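You operate a simulated robot arm through the tools that you are given. There is no shell and no other tool.

You run a simulated robot arm. Do the job below in one go: nothing can be reset, and whatever is moved stays where it is left.

Task
Cool the room: both sill vents to FULL, top vent to HALF, till the room gauge shows GOOD.
Fine: unlatch each vent first; the vents stay open.

Only the result counts: the job must be done as asked and must still hold three seconds after the hand-in. Knocking over, shifting, dropping, spilling or breaking anything else fails it.

Robot
A 6-joint arm with a three-finger gripper, fixed in place. Base frame: the origin is at the foot of the arm, x ahead of it, y to its left, z up. Lengths are in m, angles in degrees, forces in N, time in s.
Its first joint turns from -166.0 to 166.0 degrees. Payload 4.89 kg.
The TCP is the grasp point between the finger pads, 0.03 m short of the fingertips. In the tool frame z runs along the fingers and y along their closing line. The gripper opens to 0.164 m. The gripper's body begins 0.125 m behind the TCP.
Orientation is told as [roll, pitch, yaw] about the base's x, y, z axes, in that order, counted from this pose: with the fingers straight down and closing along the base's y, the tool's x points along the base's -x, its y along +y and its z along -z.

Tools
- The arm moves only by the tool arm_command. Its argument "plan" is a list of rows, each a list of 7 numbers: the gripper command, from -1 (fully open) to 1 (shut), values between in proportion, then the shift along the tool's x, y, z in m, then the turn, a rotation vector about the tool's x, y, z in degrees. In form: [[jaw, tx, ty, tz, wx, wy, wz], ...]. A call has 1 to 20 rows; each row shifts and turns the commanded pose from where the row before left it, along the tool's axes as they then stand. Rows are played at 5 a second. More than 0.05 m and 8.6 degrees between two rows, or a gripper value outside its range, and nothing of the call is played. A pose out of reach is approached as far as the arm can. The call stops where the force on the tool passes 90 N (or 10 N more than at its start, if that is more) or the arm is blocked; 0.2 s more then pass. The fingers move at their own pace (about 0.108 m/s each) and stop on an object; they squeeze with about 41 N. The grip force told is the motor's: it shows also when the fingers shut on nothing. Time passes only in rows, and 0.2 s behind the last, so rows that do not move let the fingers close. It gives the time, the measured TCP pose, the force on the tool (base axes), the opening and the grip force at its end, in the units of the frame above (readings bear some noise), with the torque about the TCP (base axes, N m) and any sound that the robot's microphone picked up.
- Cameras (640 x 400 px; columns grow to the right, rows downward): "scene" is fixed at [0.2095, -0.5092, 1.516]; the picture's right is [-0.15, -0.99, 0.00], its down [-0.66, 0.10, -0.74] and it looks along [0.74, -0.11, -0.67] (base axes); focal length 214 px, centre (320, 200). "wrist" rides on the gripper at [0.076, -0.002, -0.152] in the tool frame; the picture's right is [0.02, 1.00, 0.00], its down [-0.88, 0.02, -0.47] and it looks along [-0.47, 0.01, 0.88] (tool axes); focal length 247 px, centre (320, 200). There is no depth. A picture from a camera that has moved, and an enlarged one, comes with that camera's place and axes in the base frame and with its lens. The place of the scene camera against the robot may be out by one fixed shift of up to 0.025 m in any direction.
- get_image(camera): a new picture of that camera. No time passes.
- raise_lower(by): slides the trunk up (or, below 0, down) by that many m; the arm rides with it, the base frame stays. It gives what a move gives, with no picture.
- close_up(camera, box): a new picture of the part [left, top, right, bottom] of that camera's present view, enlarged. No time passes.
- hand_in(): hands the job in; it is judged then, once.

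Places have to be worked out from the pictures, the camera data and where the tool is seen. Open the gripper and draw the arm clear of the work before you hand the job in, unless the task says otherwise.

The tools are called after "Request:" as a command line: name --pt "numbers of a row" for each row, then --argument value for the rest, lists and objects as JSON in quotes. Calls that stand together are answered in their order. arm_command: Moves the arm, as the interface text tells. Its arguments: {"type":"object","properties":{"plan":{"type":"array","items":{"type":"array","items":{"type":"number"}}}},"required":["plan"]} The other tools are called the same way: raise_lower (by) slides the trunk up or down; get_image (camera) takes a picture; close_up (camera, box) takes an enlarged picture of a part of a camera's view; hand_in () hands the job in.

At the start:

```text
time_s: 0.0
tcp_pos: [0.6066, -0.2032, 1.1898]
ee_rot: [-0.1, 0.0, 0.0]
force: [-0.1, -0.4, 1.3]
wrist_torque: [-0.02, -0.02, -0.01]
finger_gap: 0.164
finger_force: 0.1
trunk travel left (down, up): [-0.175, 0.215]
```

scene: 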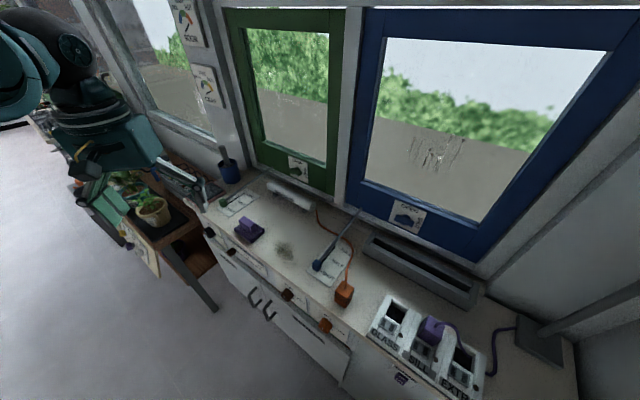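
wrist: 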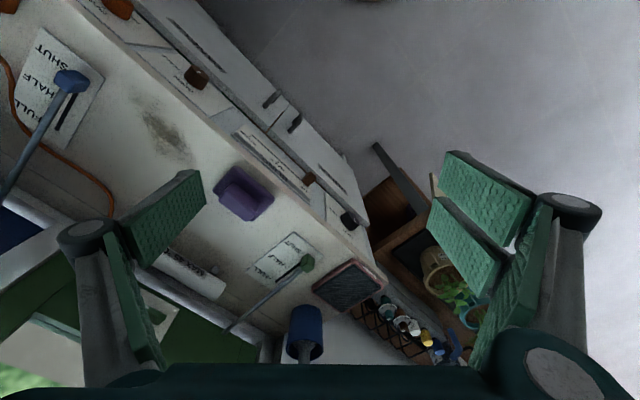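

I see a bench with blue and green windows, and levers with SHUT/HALF/FULL plates. I'll look closer at several parts of the scene before moving.

Request:
close_up --camera "scene" --box '[160, 0, 360, 125]'

Request:
close_up --camera "scene" --box '[180, 140, 380, 265]'

Request:
close_up --camera "scene" --box '[300, 180, 500, 305]'

Request:
close_up --camera "scene" --box '[340, 275, 540, 400]'

Request:
close_up --camera "wrist" --box '[0, 0, 240, 150]'

Request:
close_up --camera "wrist" --box '[150, 150, 390, 300]'

Request:
close_up --camera "wrist" --box '[0, 230, 240, 380]'

```text
3.20 times, centred on (260, 62) of scene
camera zoom: at [0.2095, -0.5092, 1.516], right [-0.15, -0.99, 0.0], down [-0.66, 0.1, -0.74], along [0.74, -0.11, -0.67], focal length 686 px, centre (512, 640)
```

zoom: 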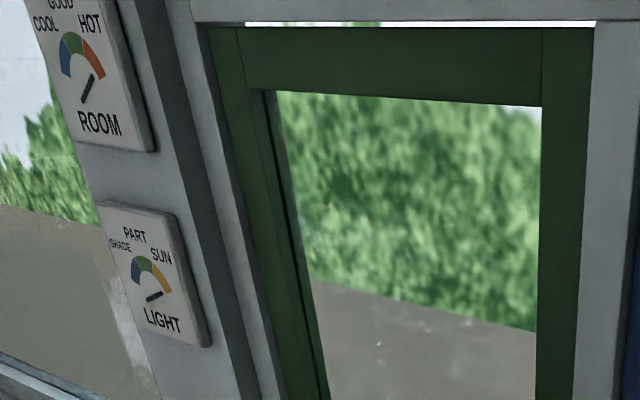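

```text
3.20 times, centred on (280, 202) of scene
camera zoom: at [0.2095, -0.5092, 1.516], right [-0.15, -0.99, 0.0], down [-0.66, 0.1, -0.74], along [0.74, -0.11, -0.67], focal length 686 px, centre (448, 192)
```

zoom: 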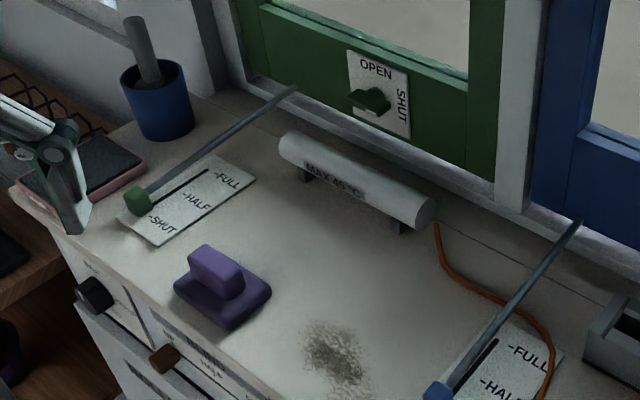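

```text
3.20 times, centred on (400, 242) of scene
camera zoom: at [0.2095, -0.5092, 1.516], right [-0.15, -0.99, 0.0], down [-0.66, 0.1, -0.74], along [0.74, -0.11, -0.67], focal length 686 px, centre (64, 64)
```

zoom: 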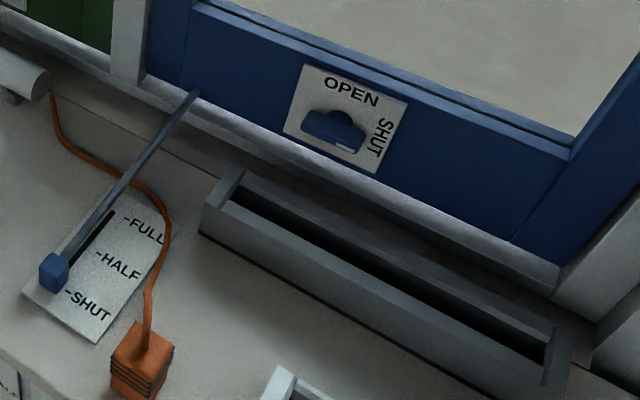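

```text
3.20 times, centred on (440, 338) of scene
camera zoom: at [0.2095, -0.5092, 1.516], right [-0.15, -0.99, 0.0], down [-0.66, 0.1, -0.74], along [0.74, -0.11, -0.67], focal length 686 px, centre (-64, -240)
```

zoom: 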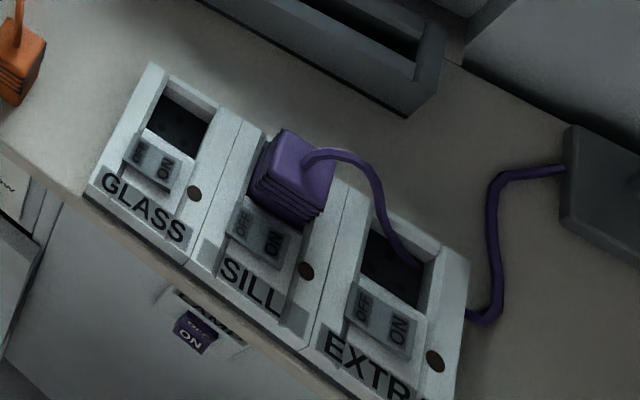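

```text
2.67 times, centred on (120, 75) of wrist
camera zoom: at [0.5303, -0.2045, 1.3424], right [-0.02, 1.0, 0.0], down [0.88, 0.02, 0.47], along [0.47, 0.01, -0.88], focal length 659 px, centre (853, 533)
```

zoom: 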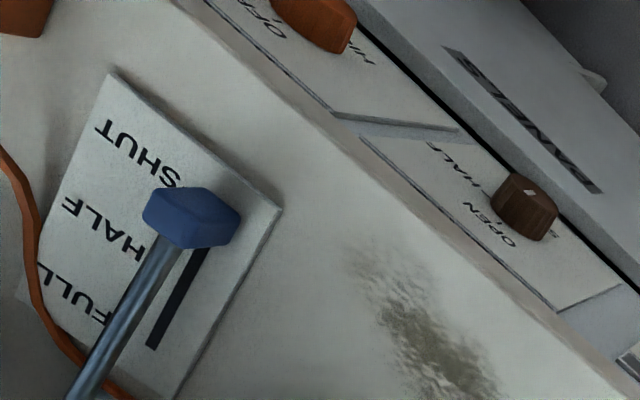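

```text
2.67 times, centred on (270, 225) of wrist
camera zoom: at [0.5303, -0.2045, 1.3424], right [-0.02, 1.0, 0.0], down [0.88, 0.02, 0.47], along [0.47, 0.01, -0.88], focal length 659 px, centre (453, 133)
```

zoom: 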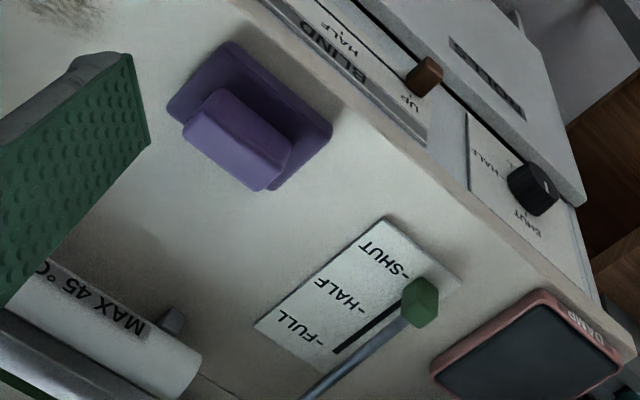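

```text
2.67 times, centred on (120, 305) of wrist
camera zoom: at [0.5303, -0.2045, 1.3424], right [-0.02, 1.0, 0.0], down [0.88, 0.02, 0.47], along [0.47, 0.01, -0.88], focal length 659 px, centre (853, -80)
```

zoom: 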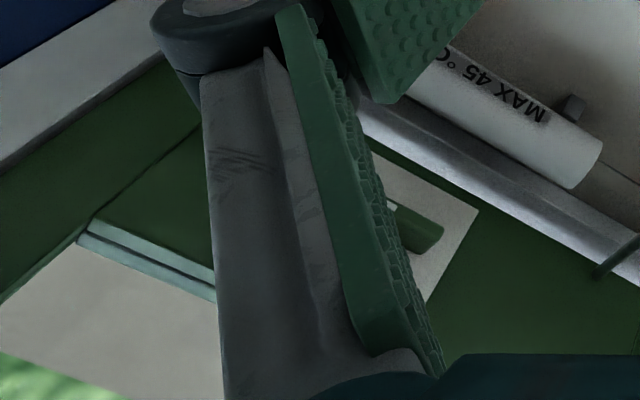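

Triangulating both knobs puts blue at about (0.549, -0.554, 0.954) and green at about (0.885, -0.222, 0.945), so the bench is turned about 45°. Next I look at the front-panel knobs and the top of the scene view for the "top vent".

Request:
close_up --camera "scene" --box '[190, 215, 350, 315]'

Request:
close_up --camera "scene" --box '[260, 270, 420, 370]'

Request:
close_up --camera "wrist" --box '[140, 0, 300, 100]'

Request:
close_up --camera "wrist" --box '[230, 100, 390, 200]'

Request:
close_up --camera "wrist" --box '[240, 190, 480, 340]'

Request:
close_up --camera "scene" --box '[60, 120, 260, 245]'

Request:
close_up --camera "scene" --box '[60, 0, 260, 125]'

```text
4.00 times, centred on (270, 265) of scene
camera zoom: at [0.2095, -0.5092, 1.516], right [-0.15, -0.99, 0.0], down [-0.66, 0.1, -0.74], along [0.74, -0.11, -0.67], focal length 858 px, centre (520, -60)
```

zoom: 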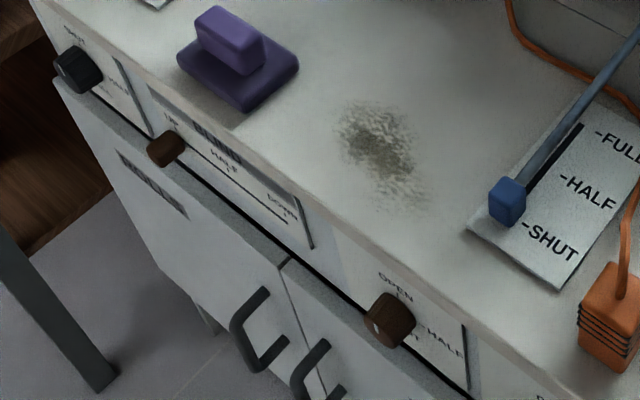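

```text
4.00 times, centred on (340, 320) of scene
camera zoom: at [0.2095, -0.5092, 1.516], right [-0.15, -0.99, 0.0], down [-0.66, 0.1, -0.74], along [0.74, -0.11, -0.67], focal length 858 px, centre (240, -280)
```

zoom: 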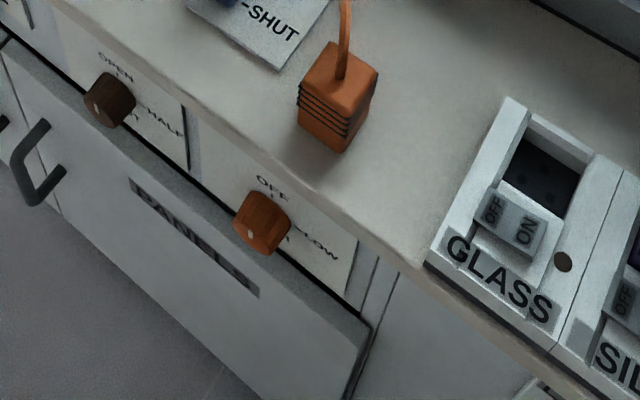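

```text
4.00 times, centred on (220, 50) of wrist
camera zoom: at [0.5303, -0.2045, 1.3424], right [-0.02, 1.0, 0.0], down [0.88, 0.02, 0.47], along [0.47, 0.01, -0.88], focal length 988 px, centre (720, 800)
```

zoom: 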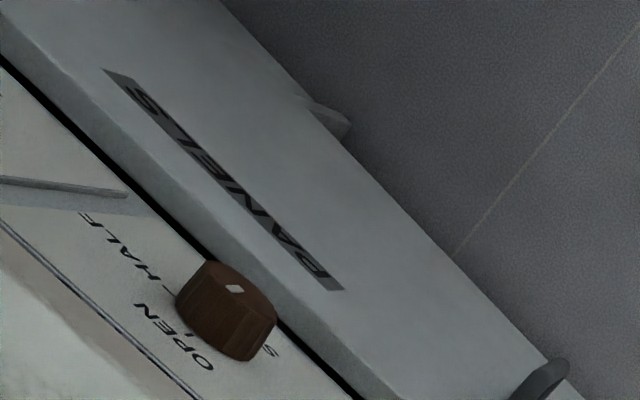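

```text
4.00 times, centred on (310, 150) of wrist
camera zoom: at [0.5303, -0.2045, 1.3424], right [-0.02, 1.0, 0.0], down [0.88, 0.02, 0.47], along [0.47, 0.01, -0.88], focal length 988 px, centre (360, 400)
```

zoom: 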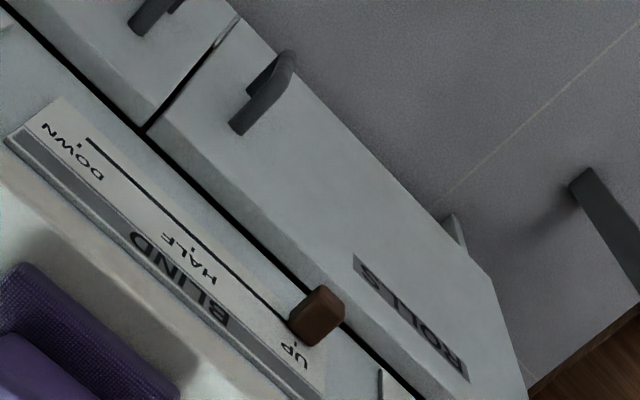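

```text
2.67 times, centred on (360, 265) of wrist
camera zoom: at [0.5303, -0.2045, 1.3424], right [-0.02, 1.0, 0.0], down [0.88, 0.02, 0.47], along [0.47, 0.01, -0.88], focal length 659 px, centre (213, 27)
```

zoom: 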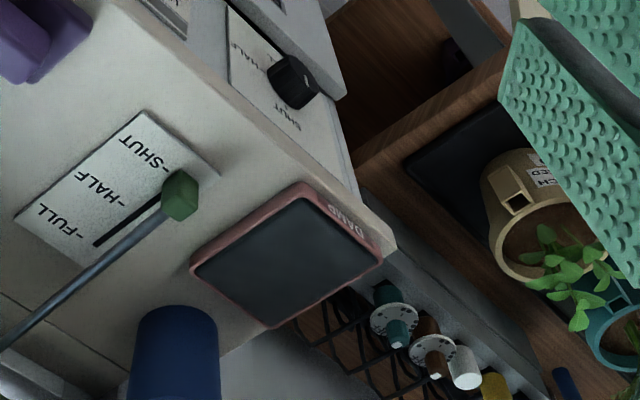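

```text
3.20 times, centred on (160, 182) of scene
camera zoom: at [0.2095, -0.5092, 1.516], right [-0.15, -0.99, 0.0], down [-0.66, 0.1, -0.74], along [0.74, -0.11, -0.67], focal length 686 px, centre (832, 256)
```

zoom: 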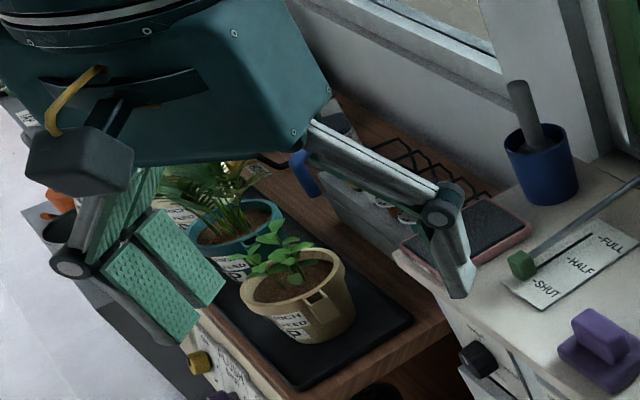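

```text
3.20 times, centred on (160, 62) of scene
camera zoom: at [0.2095, -0.5092, 1.516], right [-0.15, -0.99, 0.0], down [-0.66, 0.1, -0.74], along [0.74, -0.11, -0.67], focal length 686 px, centre (832, 640)
```

zoom: 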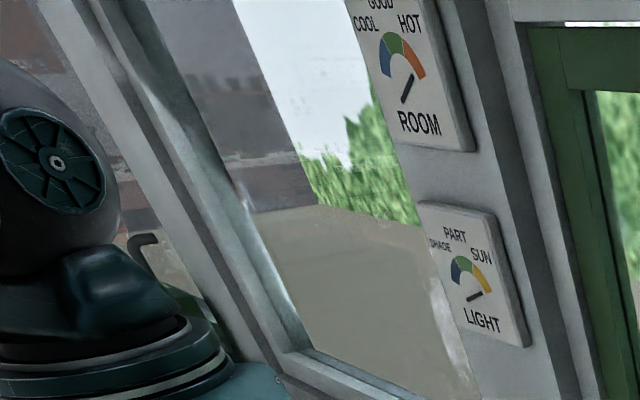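

The front fascia carries dials whose names I can't read yet. I turn the tool by -45° so it faces the bench squarely, back off and tilt a little to look at the fascia.

Request:
arm_command --pt "-1 0 0 0 0 0 7.5" --pt "-1 0 0 0 0 0 7.5" --pt "-1 0 0 0 0 0 7.5" --pt "-1 0 0 0 0 0 7.5" --pt "-1 0 0 0 0 0 7.5" --pt "-1 0 0 0 0 0 7.5" --pt "-1 0.04 0 0 0 0 0" --pt "-1 0.04 0 0 0 0 0" --pt "-1 0.04 0 0 0 0 0" --pt "-1 0.0 0 0.04 0 0 0" --pt "-1 0.0 0 0.04 0 0 0" --pt "-1 0 0 0 0 -7 0" --pt "-1 0 0 0 0 -7 0" --pt "-1 0 0 0 0 -7 0" --pt "-1 0 0 0 0 0 0"

Request:
get_image --camera "wrist"

Request:
get_image --camera "scene"

```text
time_s: 3.2
tcp_pos: [0.5235, -0.1185, 1.1101]
ee_rot: [0.0, -21.1, -45.0]
force: [-1.1, -0.4, -0.1]
wrist_torque: [-0.04, -0.14, 0.05]
finger_gap: 0.1638
finger_force: 0.1
trunk travel left (down, up): [-0.175, 0.215]
```

```text
taken
camera wrist: at [0.4321, -0.0294, 1.2251], right [0.69, 0.72, -0.01], down [0.47, -0.45, 0.76], along [0.54, -0.53, -0.65], focal length 247 px, centre (320, 200)
```

wrist: 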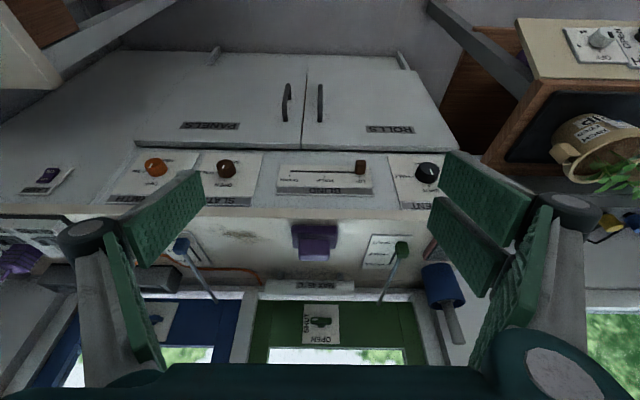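

```text
taken
```

scene: 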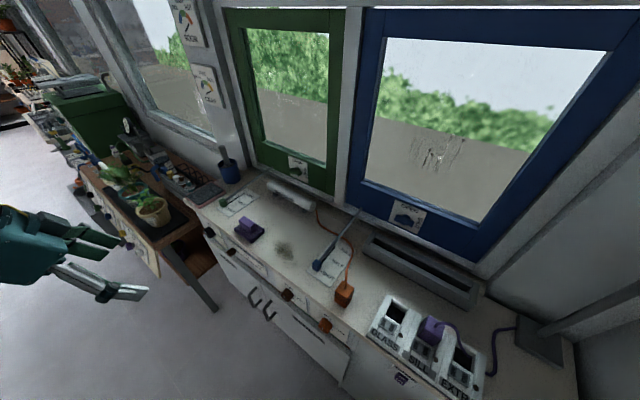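

The picture is upside down; the dial at the left end of the bench appears to be named "...ENT". I zoom in on the labels.

Request:
close_up --camera "wrist" --box '[360, 140, 460, 220]'

Request:
close_up --camera "wrist" --box '[100, 130, 280, 220]'

Request:
close_up --camera "wrist" --box '[260, 210, 480, 350]'

Request:
close_up --camera "wrist" --box '[470, 0, 640, 110]'

Request:
close_up --camera "scene" --box '[0, 50, 240, 200]'

Request:
close_up --camera "scene" --box '[70, 120, 230, 220]'

```text
5.00 times, centred on (410, 180) of wrist
camera zoom: at [0.4321, -0.0294, 1.2251], right [0.69, 0.72, -0.01], down [0.47, -0.45, 0.76], along [0.54, -0.53, -0.65], focal length 1235 px, centre (-130, 300)
```

zoom: 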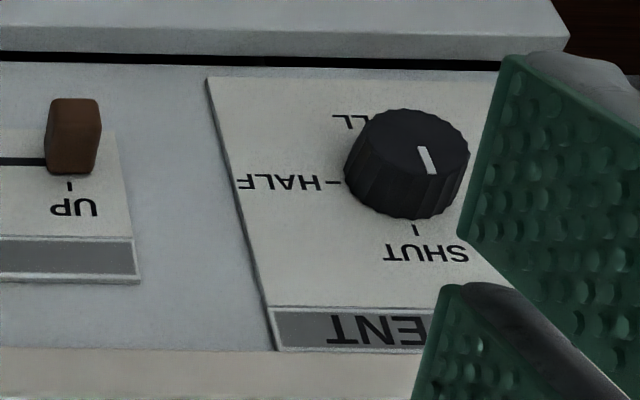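

```text
3.56 times, centred on (190, 175) of wrist
camera zoom: at [0.4321, -0.0294, 1.2251], right [0.69, 0.72, -0.01], down [0.47, -0.45, 0.76], along [0.54, -0.53, -0.65], focal length 878 px, centre (782, 289)
```

zoom: 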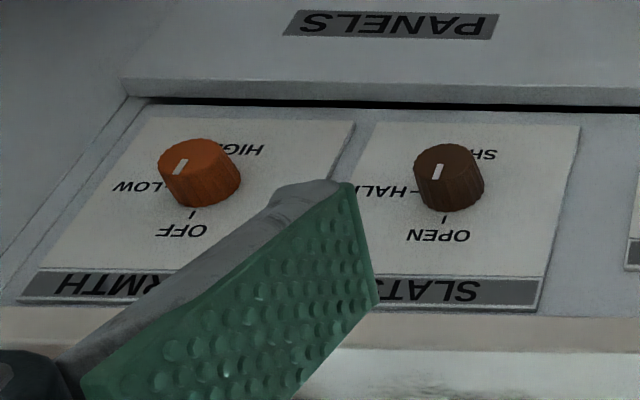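

```text
2.86 times, centred on (370, 280) of wrist
camera zoom: at [0.4321, -0.0294, 1.2251], right [0.69, 0.72, -0.01], down [0.47, -0.45, 0.76], along [0.54, -0.53, -0.65], focal length 706 px, centre (177, -29)
```

zoom: 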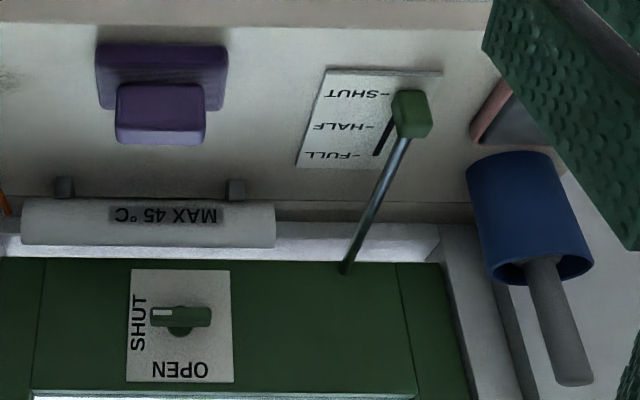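

```text
3.64 times, centred on (555, 55) of wrist
camera zoom: at [0.4321, -0.0294, 1.2251], right [0.69, 0.72, -0.01], down [0.47, -0.45, 0.76], along [0.54, -0.53, -0.65], focal length 898 px, centre (-534, 727)
```

zoom: 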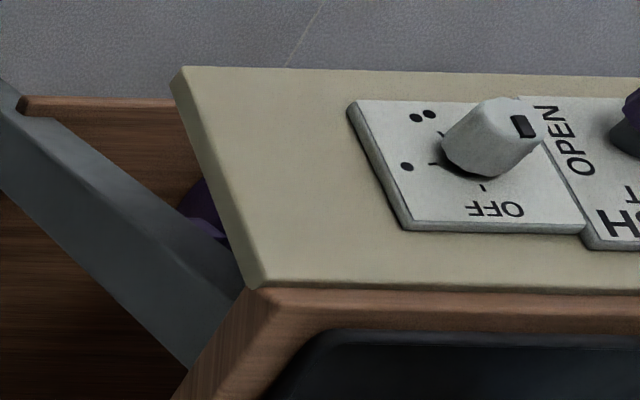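

```text
2.67 times, centred on (120, 125) of scene
camera zoom: at [0.2095, -0.5092, 1.516], right [-0.15, -0.99, 0.0], down [-0.66, 0.1, -0.74], along [0.74, -0.11, -0.67], focal length 572 px, centre (853, 400)
```

zoom: 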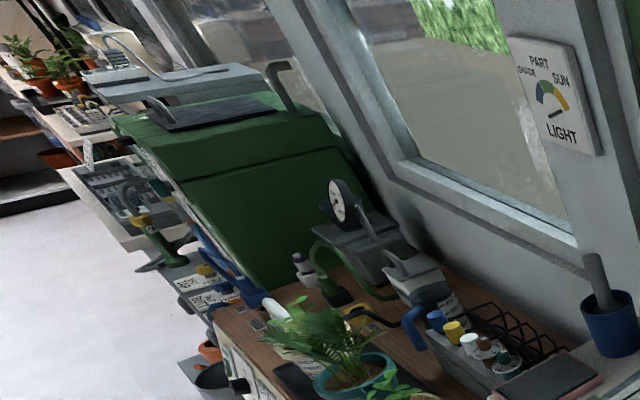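

```text
4.00 times, centred on (150, 170) of scene
camera zoom: at [0.2095, -0.5092, 1.516], right [-0.15, -0.99, 0.0], down [-0.66, 0.1, -0.74], along [0.74, -0.11, -0.67], focal length 858 px, centre (1000, 320)
```

zoom: 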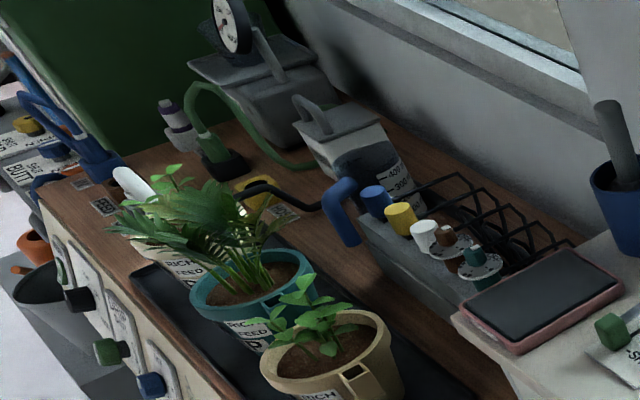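

The black dial at the bench's left end reads "… VENT" with SHUT (up), HALF (right) and FULL (down), pointer at SHUT; it's at about (along 0.53, depth 0.71, z 0.81). I tilt the tool up to see the wall and the area above the windows for the top vent itself and any latch on it.

Request:
arm_command --pt "-1 0 0 0 0 -7.5 0" --pt "-1 0 0 0 0 -7.5 0" --pt "-1 0 0 0 0 -7.5 0" --pt "-1 0 0 0 0 -7.5 0" --pt "-1 0 0 0 0 -7.5 0" --pt "-1 0 0 0 0 -7.5 0" --pt "-1 0 0 0 0 -8 0" --pt "-1 0 0 0 0 -8 0" --pt "-1 0 0 0 0 -8 0" --pt "-1 0 0 0 0 0 0"

Request:
get_image --camera "wrist"

Request:
get_image --camera "scene"

```text
time_s: 5.4
tcp_pos: [0.531, -0.1156, 1.1825]
ee_rot: [8.4, -89.8, -53.2]
force: [0.1, 0.0, -0.4]
wrist_torque: [0.01, 0.02, 0.05]
finger_gap: 0.1638
finger_force: 0.1
out of reach, approached as far as the arm can: row 8, 9
trunk travel left (down, up): [-0.175, 0.215]
```

```text
taken
camera wrist: at [0.4217, -0.0082, 1.1063], right [0.71, 0.71, -0.02], down [-0.32, 0.35, 0.88], along [0.63, -0.62, 0.47], focal length 247 px, centre (320, 200)
```

wrist: 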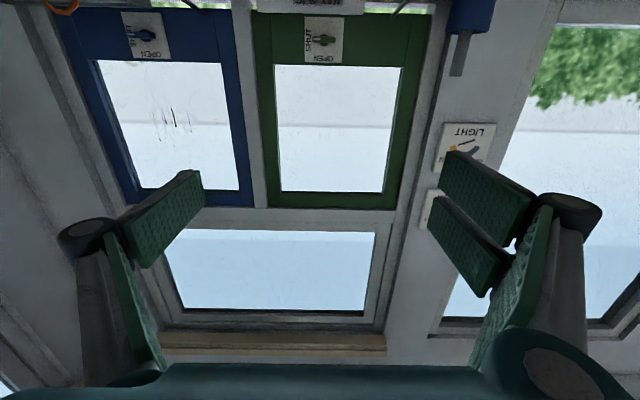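

```text
taken
```

scene: 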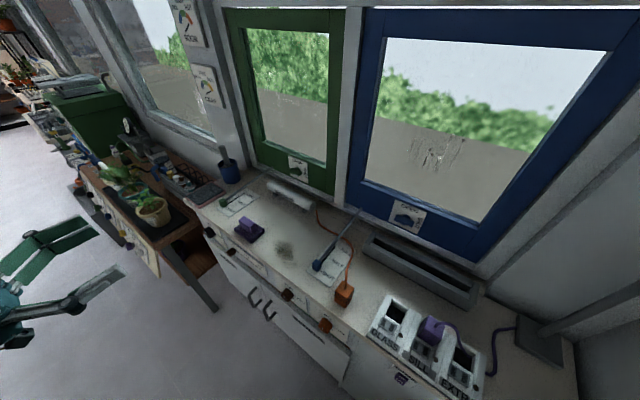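

The wall is in view: blue and green sill windows with latches, and a wide transom above them (the top vent). I zoom in on it and on the latches.

Request:
close_up --camera "wrist" --box '[140, 190, 420, 365]'

Request:
close_up --camera "wrist" --box '[60, 0, 260, 125]'

Request:
close_up --camera "wrist" --box '[240, 0, 440, 125]'

Request:
close_up --camera "wrist" --box '[400, 100, 560, 220]'

```text
2.29 times, centred on (280, 278) of wrist
camera zoom: at [0.4217, -0.0082, 1.1063], right [0.71, 0.71, -0.02], down [-0.32, 0.35, 0.88], along [0.63, -0.62, 0.47], focal length 564 px, centre (411, 23)
```

zoom: 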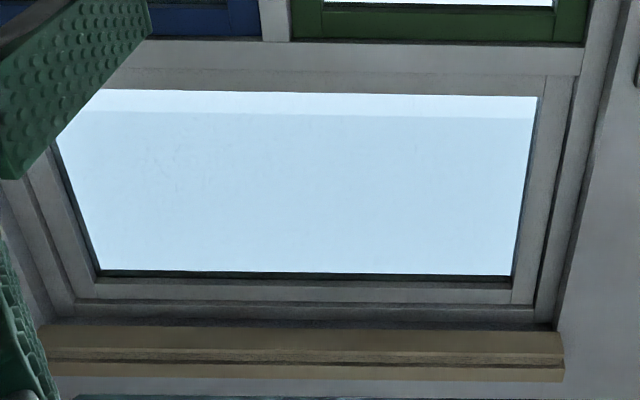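

```text
3.20 times, centred on (160, 62) of wrist
camera zoom: at [0.4217, -0.0082, 1.1063], right [0.71, 0.71, -0.02], down [-0.32, 0.35, 0.88], along [0.63, -0.62, 0.47], focal length 790 px, centre (832, 640)
```

zoom: 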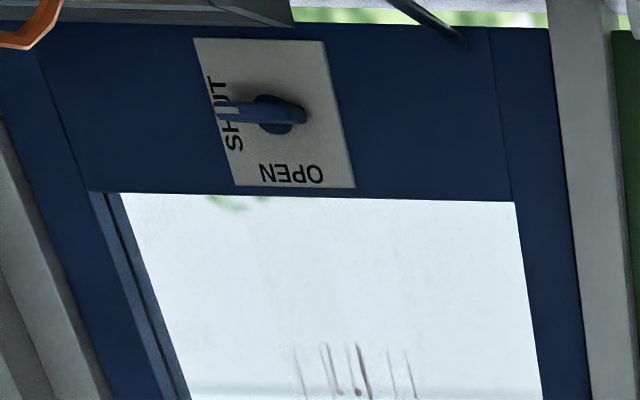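

```text
3.20 times, centred on (340, 62) of wrist
camera zoom: at [0.4217, -0.0082, 1.1063], right [0.71, 0.71, -0.02], down [-0.32, 0.35, 0.88], along [0.63, -0.62, 0.47], focal length 790 px, centre (256, 640)
```

zoom: 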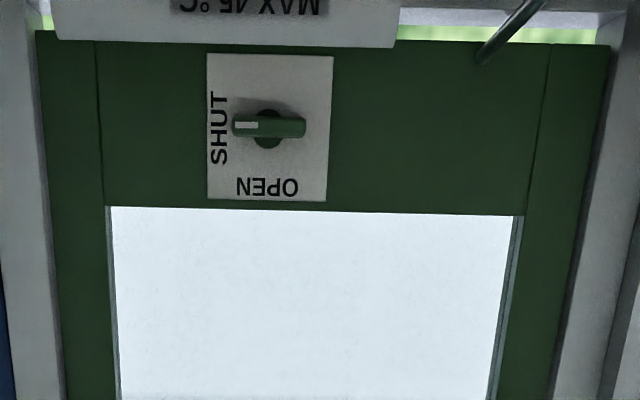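

```text
3.33 times, centred on (480, 160) of wrist
camera zoom: at [0.4217, -0.0082, 1.1063], right [0.71, 0.71, -0.02], down [-0.32, 0.35, 0.88], along [0.63, -0.62, 0.47], focal length 823 px, centre (-213, 333)
```

zoom: 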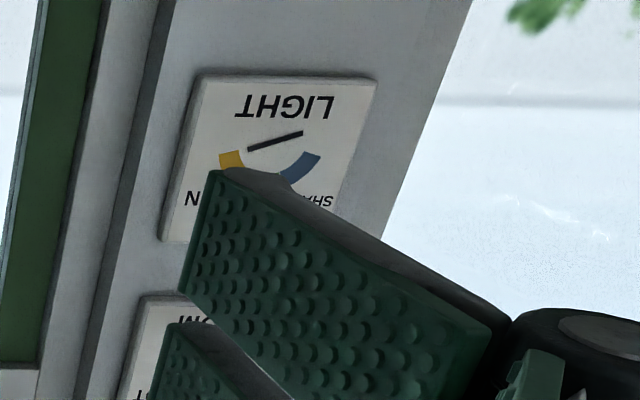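

There is no latch on the transom, so it is driven by the dial; only the two sill windows have latches (white mark at SHUT, needs a quarter turn counter-clockwise to OPEN). Green latch estimated at along 0.297, depth 1.03, z 1.044, with the MAX 45°C tube just in front and below. I ease back to a tilt of 74° and advance over the bench for a closer view.

Request:
arm_command --pt "-1 0 0 0 0 8 0" --pt "-1 0 0 0 0 8 0" --pt "-1 -0.0384 0 -0.011 0 0 0" --pt "-1 -0.011 0.01 0.0384 0 0 0" --pt "-1 -0.011 0 0.0384 0 0 0" --pt "-1 -0.011 0 0.0384 0 0 0" --pt "-1 -0.011 0 0.0384 0 0 0" --pt "-1 -0.011 0 0.0384 0 0 0" --pt "-1 -0.011 0 0.0384 0 0 0" --pt "-1 -0.011 0 0.0384 0 0 0" --pt "-1 0 0 0 0 0 0"

Request:
get_image --camera "wrist"

Request:
get_image --camera "scene"

```text
time_s: 7.8
tcp_pos: [0.7369, -0.3077, 1.2216]
ee_rot: [0.0, -74.0, -45.0]
force: [0.5, -0.1, -0.5]
wrist_torque: [-0.06, -0.01, -0.07]
finger_gap: 0.164
finger_force: 0.1
trunk travel left (down, up): [-0.175, 0.215]
```

```text
taken
camera wrist: at [0.6172, -0.1893, 1.1904], right [0.7, 0.71, -0.02], down [-0.14, 0.16, 0.98], along [0.7, -0.68, 0.21], focal length 247 px, centre (320, 200)
```

wrist: 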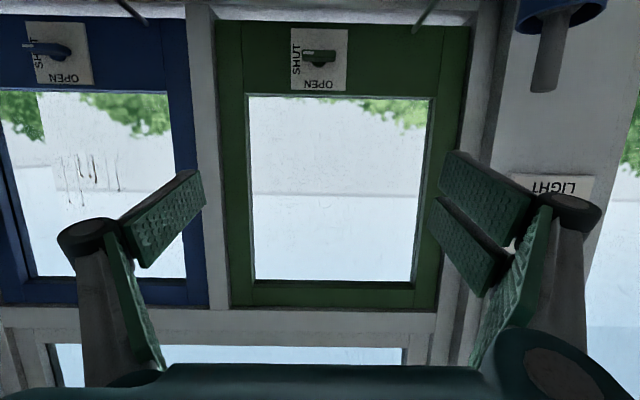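

```text
taken
```

scene: 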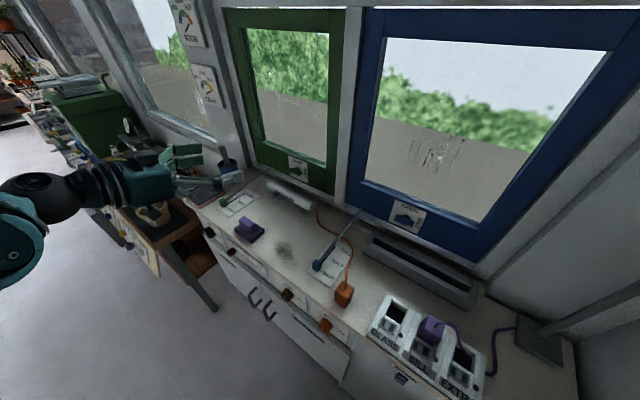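

Commands start from the measured pose, good. I zoom on the green and blue latches from here to refine their position.

Request:
close_up --camera "wrist" --box '[260, 0, 420, 100]'

Request:
close_up --camera "wrist" --box '[0, 0, 160, 100]'

```text
4.00 times, centred on (340, 50) of wrist
camera zoom: at [0.6172, -0.1893, 1.1904], right [0.7, 0.71, -0.02], down [-0.14, 0.16, 0.98], along [0.7, -0.68, 0.21], focal length 988 px, centre (240, 800)
```

zoom: 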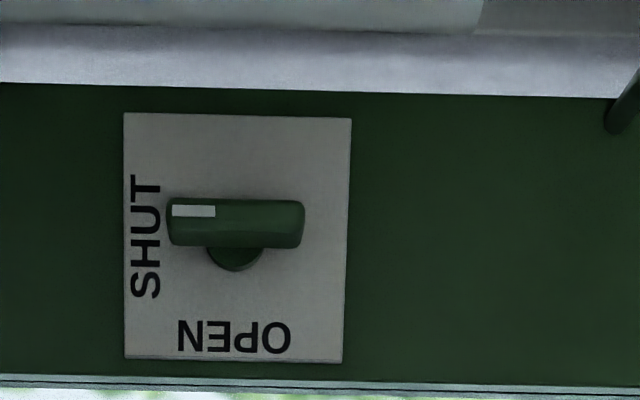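

```text
4.00 times, centred on (80, 50) of wrist
camera zoom: at [0.6172, -0.1893, 1.1904], right [0.7, 0.71, -0.02], down [-0.14, 0.16, 0.98], along [0.7, -0.68, 0.21], focal length 988 px, centre (1280, 800)
```

zoom: 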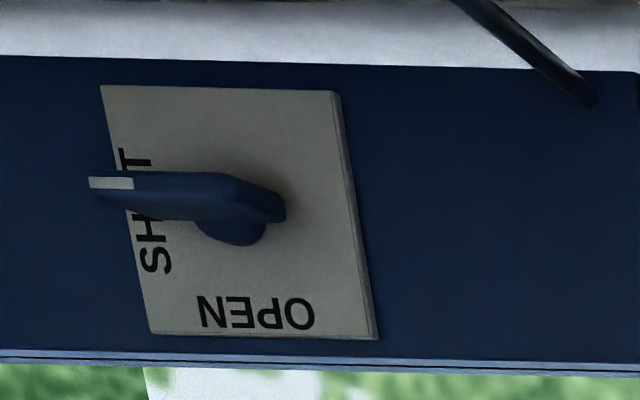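

Refined green latch bar: along 0.299, depth ≈1.00, z ≈1.046, about 54 mm long. I roll the tool +90° so the jaws close vertically, half close to about 50 mm, and move to a staging point in front of the latch.

Request:
arm_command --pt "0.39 0 0 0 0 0 7.5" --pt "0.39 0 0 0 0 0 7.5" --pt "0.39 0 0 0 0 0 7.5" --pt "0.39 0 0 0 0 0 7.5" --pt "0.39 0 0 0 0 0 7.5" --pt "0.39 0 0 0 0 0 7.5" --pt "0.39 0 0 0 0 0 7.5" --pt "0.39 0 0 0 0 0 7.5" --pt "0.39 0 0 0 0 0 7.5" --pt "0.39 0 0 0 0 0 7.5" --pt "0.39 0 0 0 0 0 7.5" --pt "0.39 0 0 0 0 0 7.5" --pt "0.39 -0.0009 -0.0194 0.0391 0 0 0" --pt "0.39 -0.0009 -0.0194 0.0391 0 0 0" --pt "0.39 -0.0009 -0.0194 0.0391 0 0 0" --pt "0.39 -0.0009 -0.0194 0.0391 0 0 0" --pt "0.39 -0.0009 -0.0194 0.0391 0 0 0" --pt "0.39 0 0 0 0 0 0"

Request:
get_image --camera "wrist"

Request:
get_image --camera "scene"

```text
time_s: 11.6
tcp_pos: [0.8486, -0.4243, 1.0716]
ee_rot: [74.0, 0.1, -135.1]
force: [0.7, -0.4, -0.4]
wrist_torque: [-0.04, -0.03, -0.05]
finger_gap: 0.0501
finger_force: 0.0
trunk travel left (down, up): [-0.175, 0.215]
```

```text
taken
camera wrist: at [0.7997, -0.2656, 1.1131], right [0.21, -0.18, 0.96], down [-0.94, -0.3, 0.15], along [0.27, -0.94, -0.23], focal length 247 px, centre (320, 200)
```

wrist: 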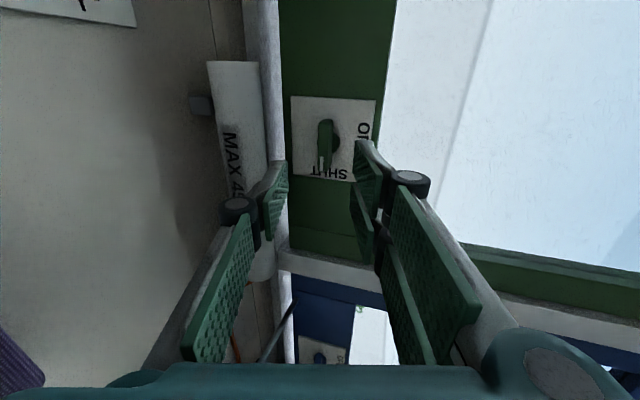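

```text
taken
```

scene: 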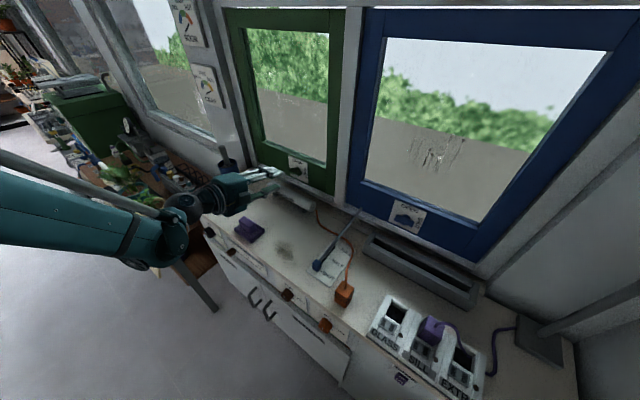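

The latch bar is right ahead along the tool axis. Zooming to refine it before the grasp.

Request:
close_up --camera "wrist" --box '[240, 80, 440, 205]'

Request:
close_up --camera "scene" --box '[210, 120, 370, 220]'

```text
3.20 times, centred on (340, 142) of wrist
camera zoom: at [0.7997, -0.2656, 1.1131], right [0.21, -0.18, 0.96], down [-0.94, -0.3, 0.15], along [0.27, -0.94, -0.23], focal length 790 px, centre (256, 384)
```

zoom: 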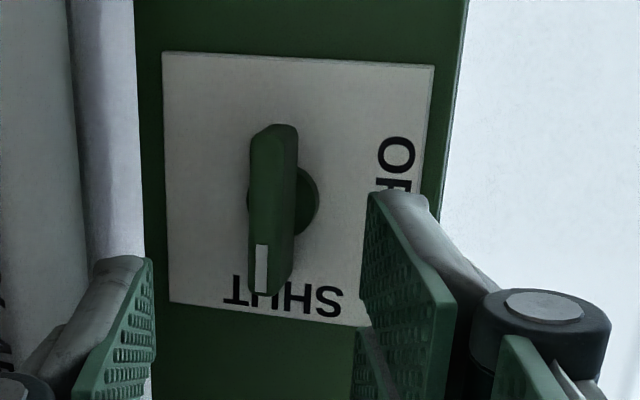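

```text
4.00 times, centred on (290, 170) of scene
camera zoom: at [0.2095, -0.5092, 1.516], right [-0.15, -0.99, 0.0], down [-0.66, 0.1, -0.74], along [0.74, -0.11, -0.67], focal length 858 px, centre (440, 320)
```

zoom: 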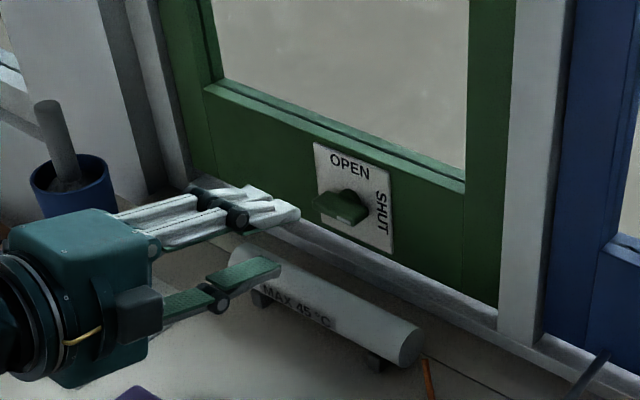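

The bar sits at about depth 1.02, z 1.043, nearly on my tool axis. I narrow the jaws to 40 mm and advance most of the way, then check.

Request:
arm_command --pt "0.512 0 0 0 0 0 0" --pt "0.512 0 0.0002 0.0294 0 0 0" --pt "0.512 0 0.0002 0.0294 0 0 0" --pt "0.512 0 0.0002 0.0294 0 0 0" --pt "0.512 0 0 0 0 0 0"

Request:
close_up --camera "wrist" --box '[200, 80, 440, 230]'

Request:
close_up --camera "scene" --box '[210, 120, 370, 220]'

```text
time_s: 12.8
tcp_pos: [0.9073, -0.4833, 1.0512]
ee_rot: [74.0, 0.0, -135.0]
force: [-0.7, -0.5, 0.2]
wrist_torque: [-0.03, 0.01, -0.03]
finger_gap: 0.04
finger_force: 0.0
trunk travel left (down, up): [-0.175, 0.215]
```

```text
2.67 times, centred on (320, 155) of wrist
camera zoom: at [0.8567, -0.3249, 1.0918], right [0.21, -0.18, 0.96], down [-0.94, -0.3, 0.15], along [0.27, -0.94, -0.23], focal length 659 px, centre (320, 320)
```

zoom: 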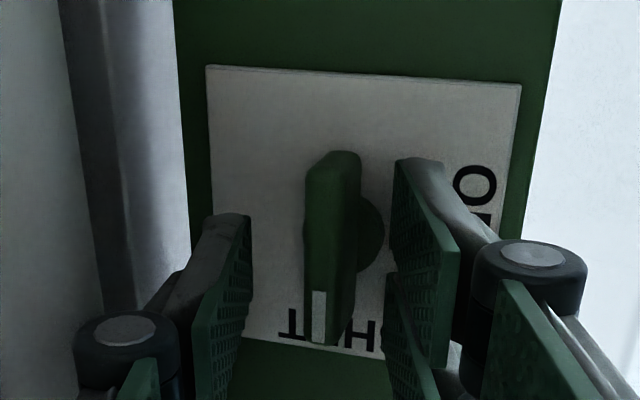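

```text
4.00 times, centred on (290, 170) of scene
camera zoom: at [0.2095, -0.5092, 1.516], right [-0.15, -0.99, 0.0], down [-0.66, 0.1, -0.74], along [0.74, -0.11, -0.67], focal length 858 px, centre (440, 320)
```

zoom: 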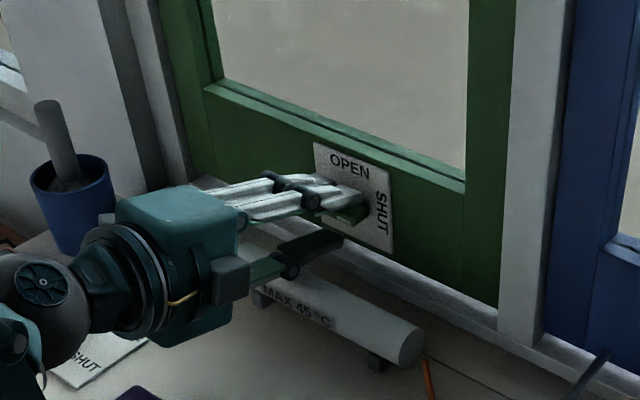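

The bar is centred between the jaws, front face about 42 mm ahead of the TCP. I advance ~27 mm with a slight lift, then close.

Request:
arm_command --pt "0.512 0 0.0015 0.0136 0 0 0" --pt "0.512 0 0.0016 0.0136 0 0 0" --pt "0.512 0 0 0 0 0 0"

Request:
close_up --camera "wrist" --box '[200, 80, 440, 230]'

Request:
close_up --camera "scene" --box '[210, 120, 370, 220]'

```text
time_s: 13.6
tcp_pos: [0.9275, -0.5021, 1.0485]
ee_rot: [74.1, -0.1, -134.9]
force: [-13.4, 15.4, 18.1]
wrist_torque: [-0.43, -0.37, 0.09]
finger_gap: 0.0512
finger_force: 6.9
trunk travel left (down, up): [-0.175, 0.215]
```

```text
2.67 times, centred on (320, 155) of wrist
camera zoom: at [0.8765, -0.3433, 1.0885], right [0.21, -0.18, 0.96], down [-0.94, -0.3, 0.15], along [0.27, -0.94, -0.23], focal length 659 px, centre (320, 320)
```

zoom: 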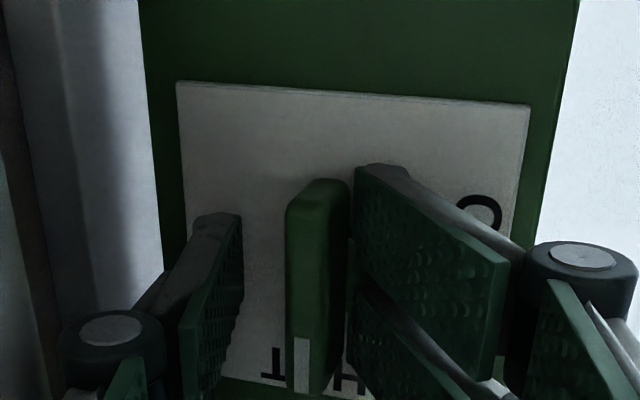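

```text
4.00 times, centred on (290, 170) of scene
camera zoom: at [0.2095, -0.5092, 1.516], right [-0.15, -0.99, 0.0], down [-0.66, 0.1, -0.74], along [0.74, -0.11, -0.67], focal length 858 px, centre (440, 320)
```

zoom: 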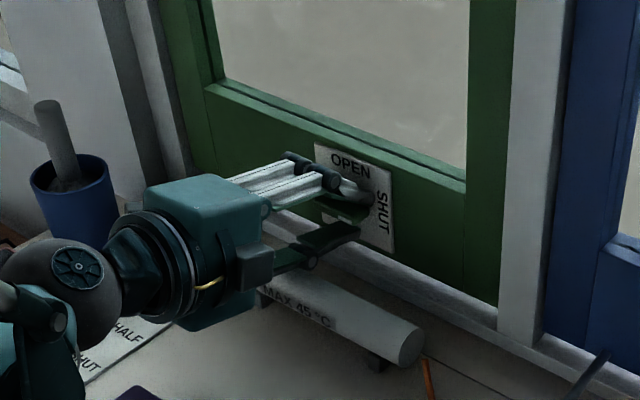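

Contact: ~20 N back and 18 N up, with the upper finger riding on the bar, so the bar is higher than centre. I back off 6 mm and lift 9 mm, then look.

Request:
arm_command --pt "0.45 0 0 -0.006 0 0 0" --pt "0.45 0 0.009 0 0 0 0" --pt "0.45 0 0 0 0 0 0"

Request:
close_up --camera "wrist" --box '[200, 80, 440, 230]'

```text
time_s: 14.4
tcp_pos: [0.9251, -0.5003, 1.0571]
ee_rot: [74.0, 0.0, -135.0]
force: [-5.5, 3.2, -1.9]
wrist_torque: [0.03, -0.04, -0.02]
finger_gap: 0.048
finger_force: 0.1
trunk travel left (down, up): [-0.175, 0.215]
```

```text
2.67 times, centred on (320, 155) of wrist
camera zoom: at [0.8747, -0.3414, 1.0976], right [0.21, -0.18, 0.96], down [-0.94, -0.3, 0.15], along [0.27, -0.94, -0.23], focal length 659 px, centre (320, 320)
```

zoom: 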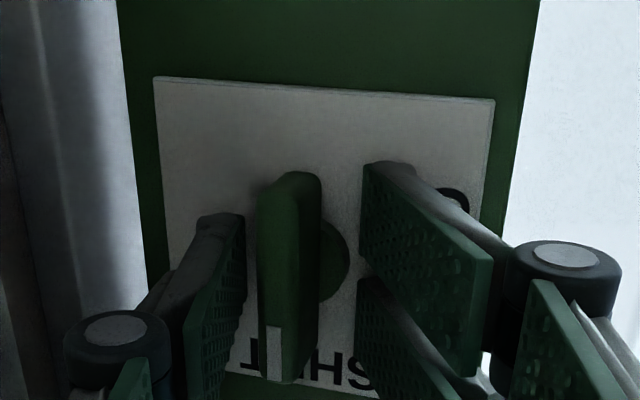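

Now the bar lies nicely between the fingers. I close on it.

Request:
arm_command --pt "0.45 0 -0.003 0 0 0 0" --pt "0.8 0 0 0 0 0 0" --pt "1 0 0 0 0 0 0" --pt "1 0 0 0 0 0 0"

Request:
close_up --camera "wrist" --box '[200, 80, 440, 230]'

```text
time_s: 15.4
tcp_pos: [0.9264, -0.4997, 1.049]
ee_rot: [73.8, 0.0, -135.1]
force: [-6.1, 4.5, -80.2]
wrist_torque: [0.1, 0.03, -0.11]
finger_gap: 0.0182
finger_force: 44.8
trunk travel left (down, up): [-0.175, 0.215]
```

```text
2.67 times, centred on (320, 155) of wrist
camera zoom: at [0.8767, -0.3427, 1.0903], right [0.21, -0.18, 0.96], down [-0.94, -0.3, 0.15], along [0.26, -0.94, -0.24], focal length 659 px, centre (320, 320)
```

zoom: 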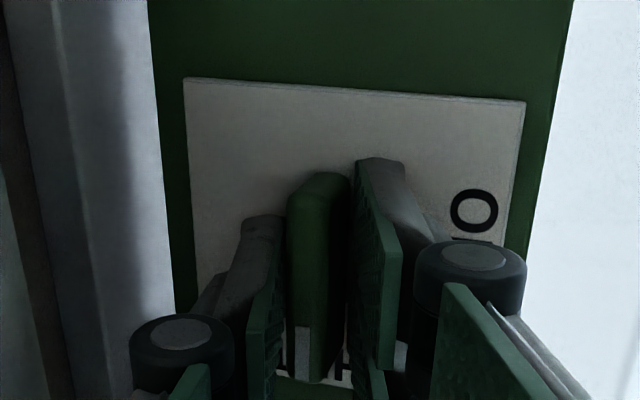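

Gripped (18 mm bar), but the arm is strained 80 N downward by about 5 mm. I lower the command to relax it.

Request:
arm_command --pt "1 0 -0.002 0 0 0 0" --pt "1 0 -0.003 0 0 0 0" --pt "1 0 0 0 0 0 0"

```text
time_s: 16.2
tcp_pos: [0.9238, -0.498, 1.0497]
ee_rot: [74.2, -0.1, -134.9]
force: [6.4, 4.5, -3.4]
wrist_torque: [-0.56, -0.55, 0.49]
finger_gap: 0.0181
finger_force: 45.1
trunk travel left (down, up): [-0.175, 0.215]
```

Relaxed. Now I turn counter-clockwise in steps, starting with 30°.

Request:
arm_command --pt "1 0 0 0 0 0 -5" --pt "1 0 0 0 0 0 -5" --pt "1 0 0 0 0 0 -5" --pt "1 0 0 0 0 0 -5" --pt "1 0 0 0 0 0 -5" --pt "1 0 0 0 0 0 -5" --pt "1 0 0 0 0 0 0"

Request:
close_up --camera "wrist" --box '[200, 80, 440, 230]'

```text
time_s: 17.8
tcp_pos: [0.9221, -0.4994, 1.0506]
ee_rot: [71.7, -28.8, -126.0]
force: [-0.3, -0.5, 14.5]
wrist_torque: [-0.93, -0.91, 0.45]
finger_gap: 0.0167
finger_force: 44.5
trunk travel left (down, up): [-0.175, 0.215]
```

```text
2.67 times, centred on (320, 155) of wrist
camera zoom: at [0.8562, -0.3407, 1.054], right [0.53, 0.2, 0.82], down [-0.77, -0.3, 0.57], along [0.36, -0.93, -0.01], focal length 659 px, centre (320, 320)
```

zoom: 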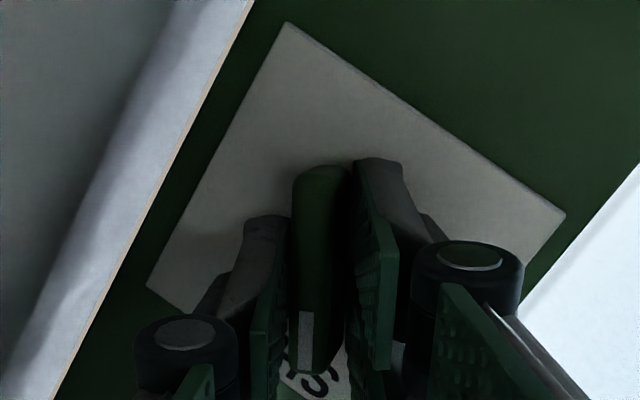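

The handle follows (plate is seen rotated relative to the bar). I continue the remaining 60°.

Request:
arm_command --pt "1 0 0 0 0 0 -5" --pt "1 0 0 0 0 0 -5" --pt "1 0 0 0 0 0 -5" --pt "1 0 0 0 0 0 -5" --pt "1 0 0 0 0 0 -5" --pt "1 0 0 0 0 0 -5" --pt "1 0 0 0 0 0 -5" --pt "1 0 0 0 0 0 -5" --pt "1 0 0 0 0 0 -5" --pt "1 0 0 0 0 0 -5" --pt "1 0 0 0 0 0 -5" --pt "1 0 0 0 0 0 -5" --pt "1 0 0 0 0 0 0"

Request:
close_up --camera "wrist" --box '[200, 80, 440, 230]'

Request:
close_up --camera "scene" --box '[210, 120, 370, 220]'

```text
time_s: 20.6
tcp_pos: [0.9225, -0.4978, 1.0496]
ee_rot: [-0.2, -73.9, -44.7]
force: [8.6, 11.1, 8.1]
wrist_torque: [-0.34, -0.57, 0.39]
finger_gap: 0.012
finger_force: 44.7
trunk travel left (down, up): [-0.175, 0.215]
```

```text
2.67 times, centred on (320, 155) of wrist
camera zoom: at [0.8024, -0.3804, 1.0182], right [0.7, 0.71, -0.02], down [-0.14, 0.16, 0.98], along [0.7, -0.68, 0.21], focal length 659 px, centre (320, 320)
```

zoom: 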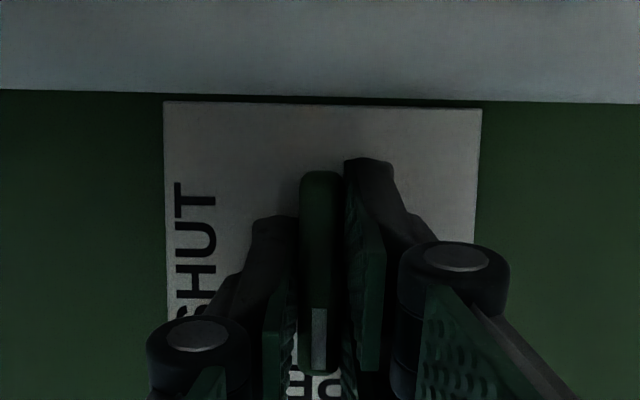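

```text
4.00 times, centred on (290, 170) of scene
camera zoom: at [0.2095, -0.5092, 1.516], right [-0.15, -0.99, 0.0], down [-0.66, 0.1, -0.74], along [0.74, -0.11, -0.67], focal length 858 px, centre (440, 320)
```

zoom: 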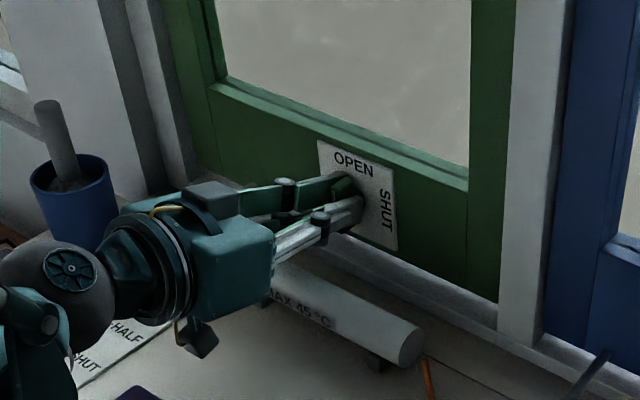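

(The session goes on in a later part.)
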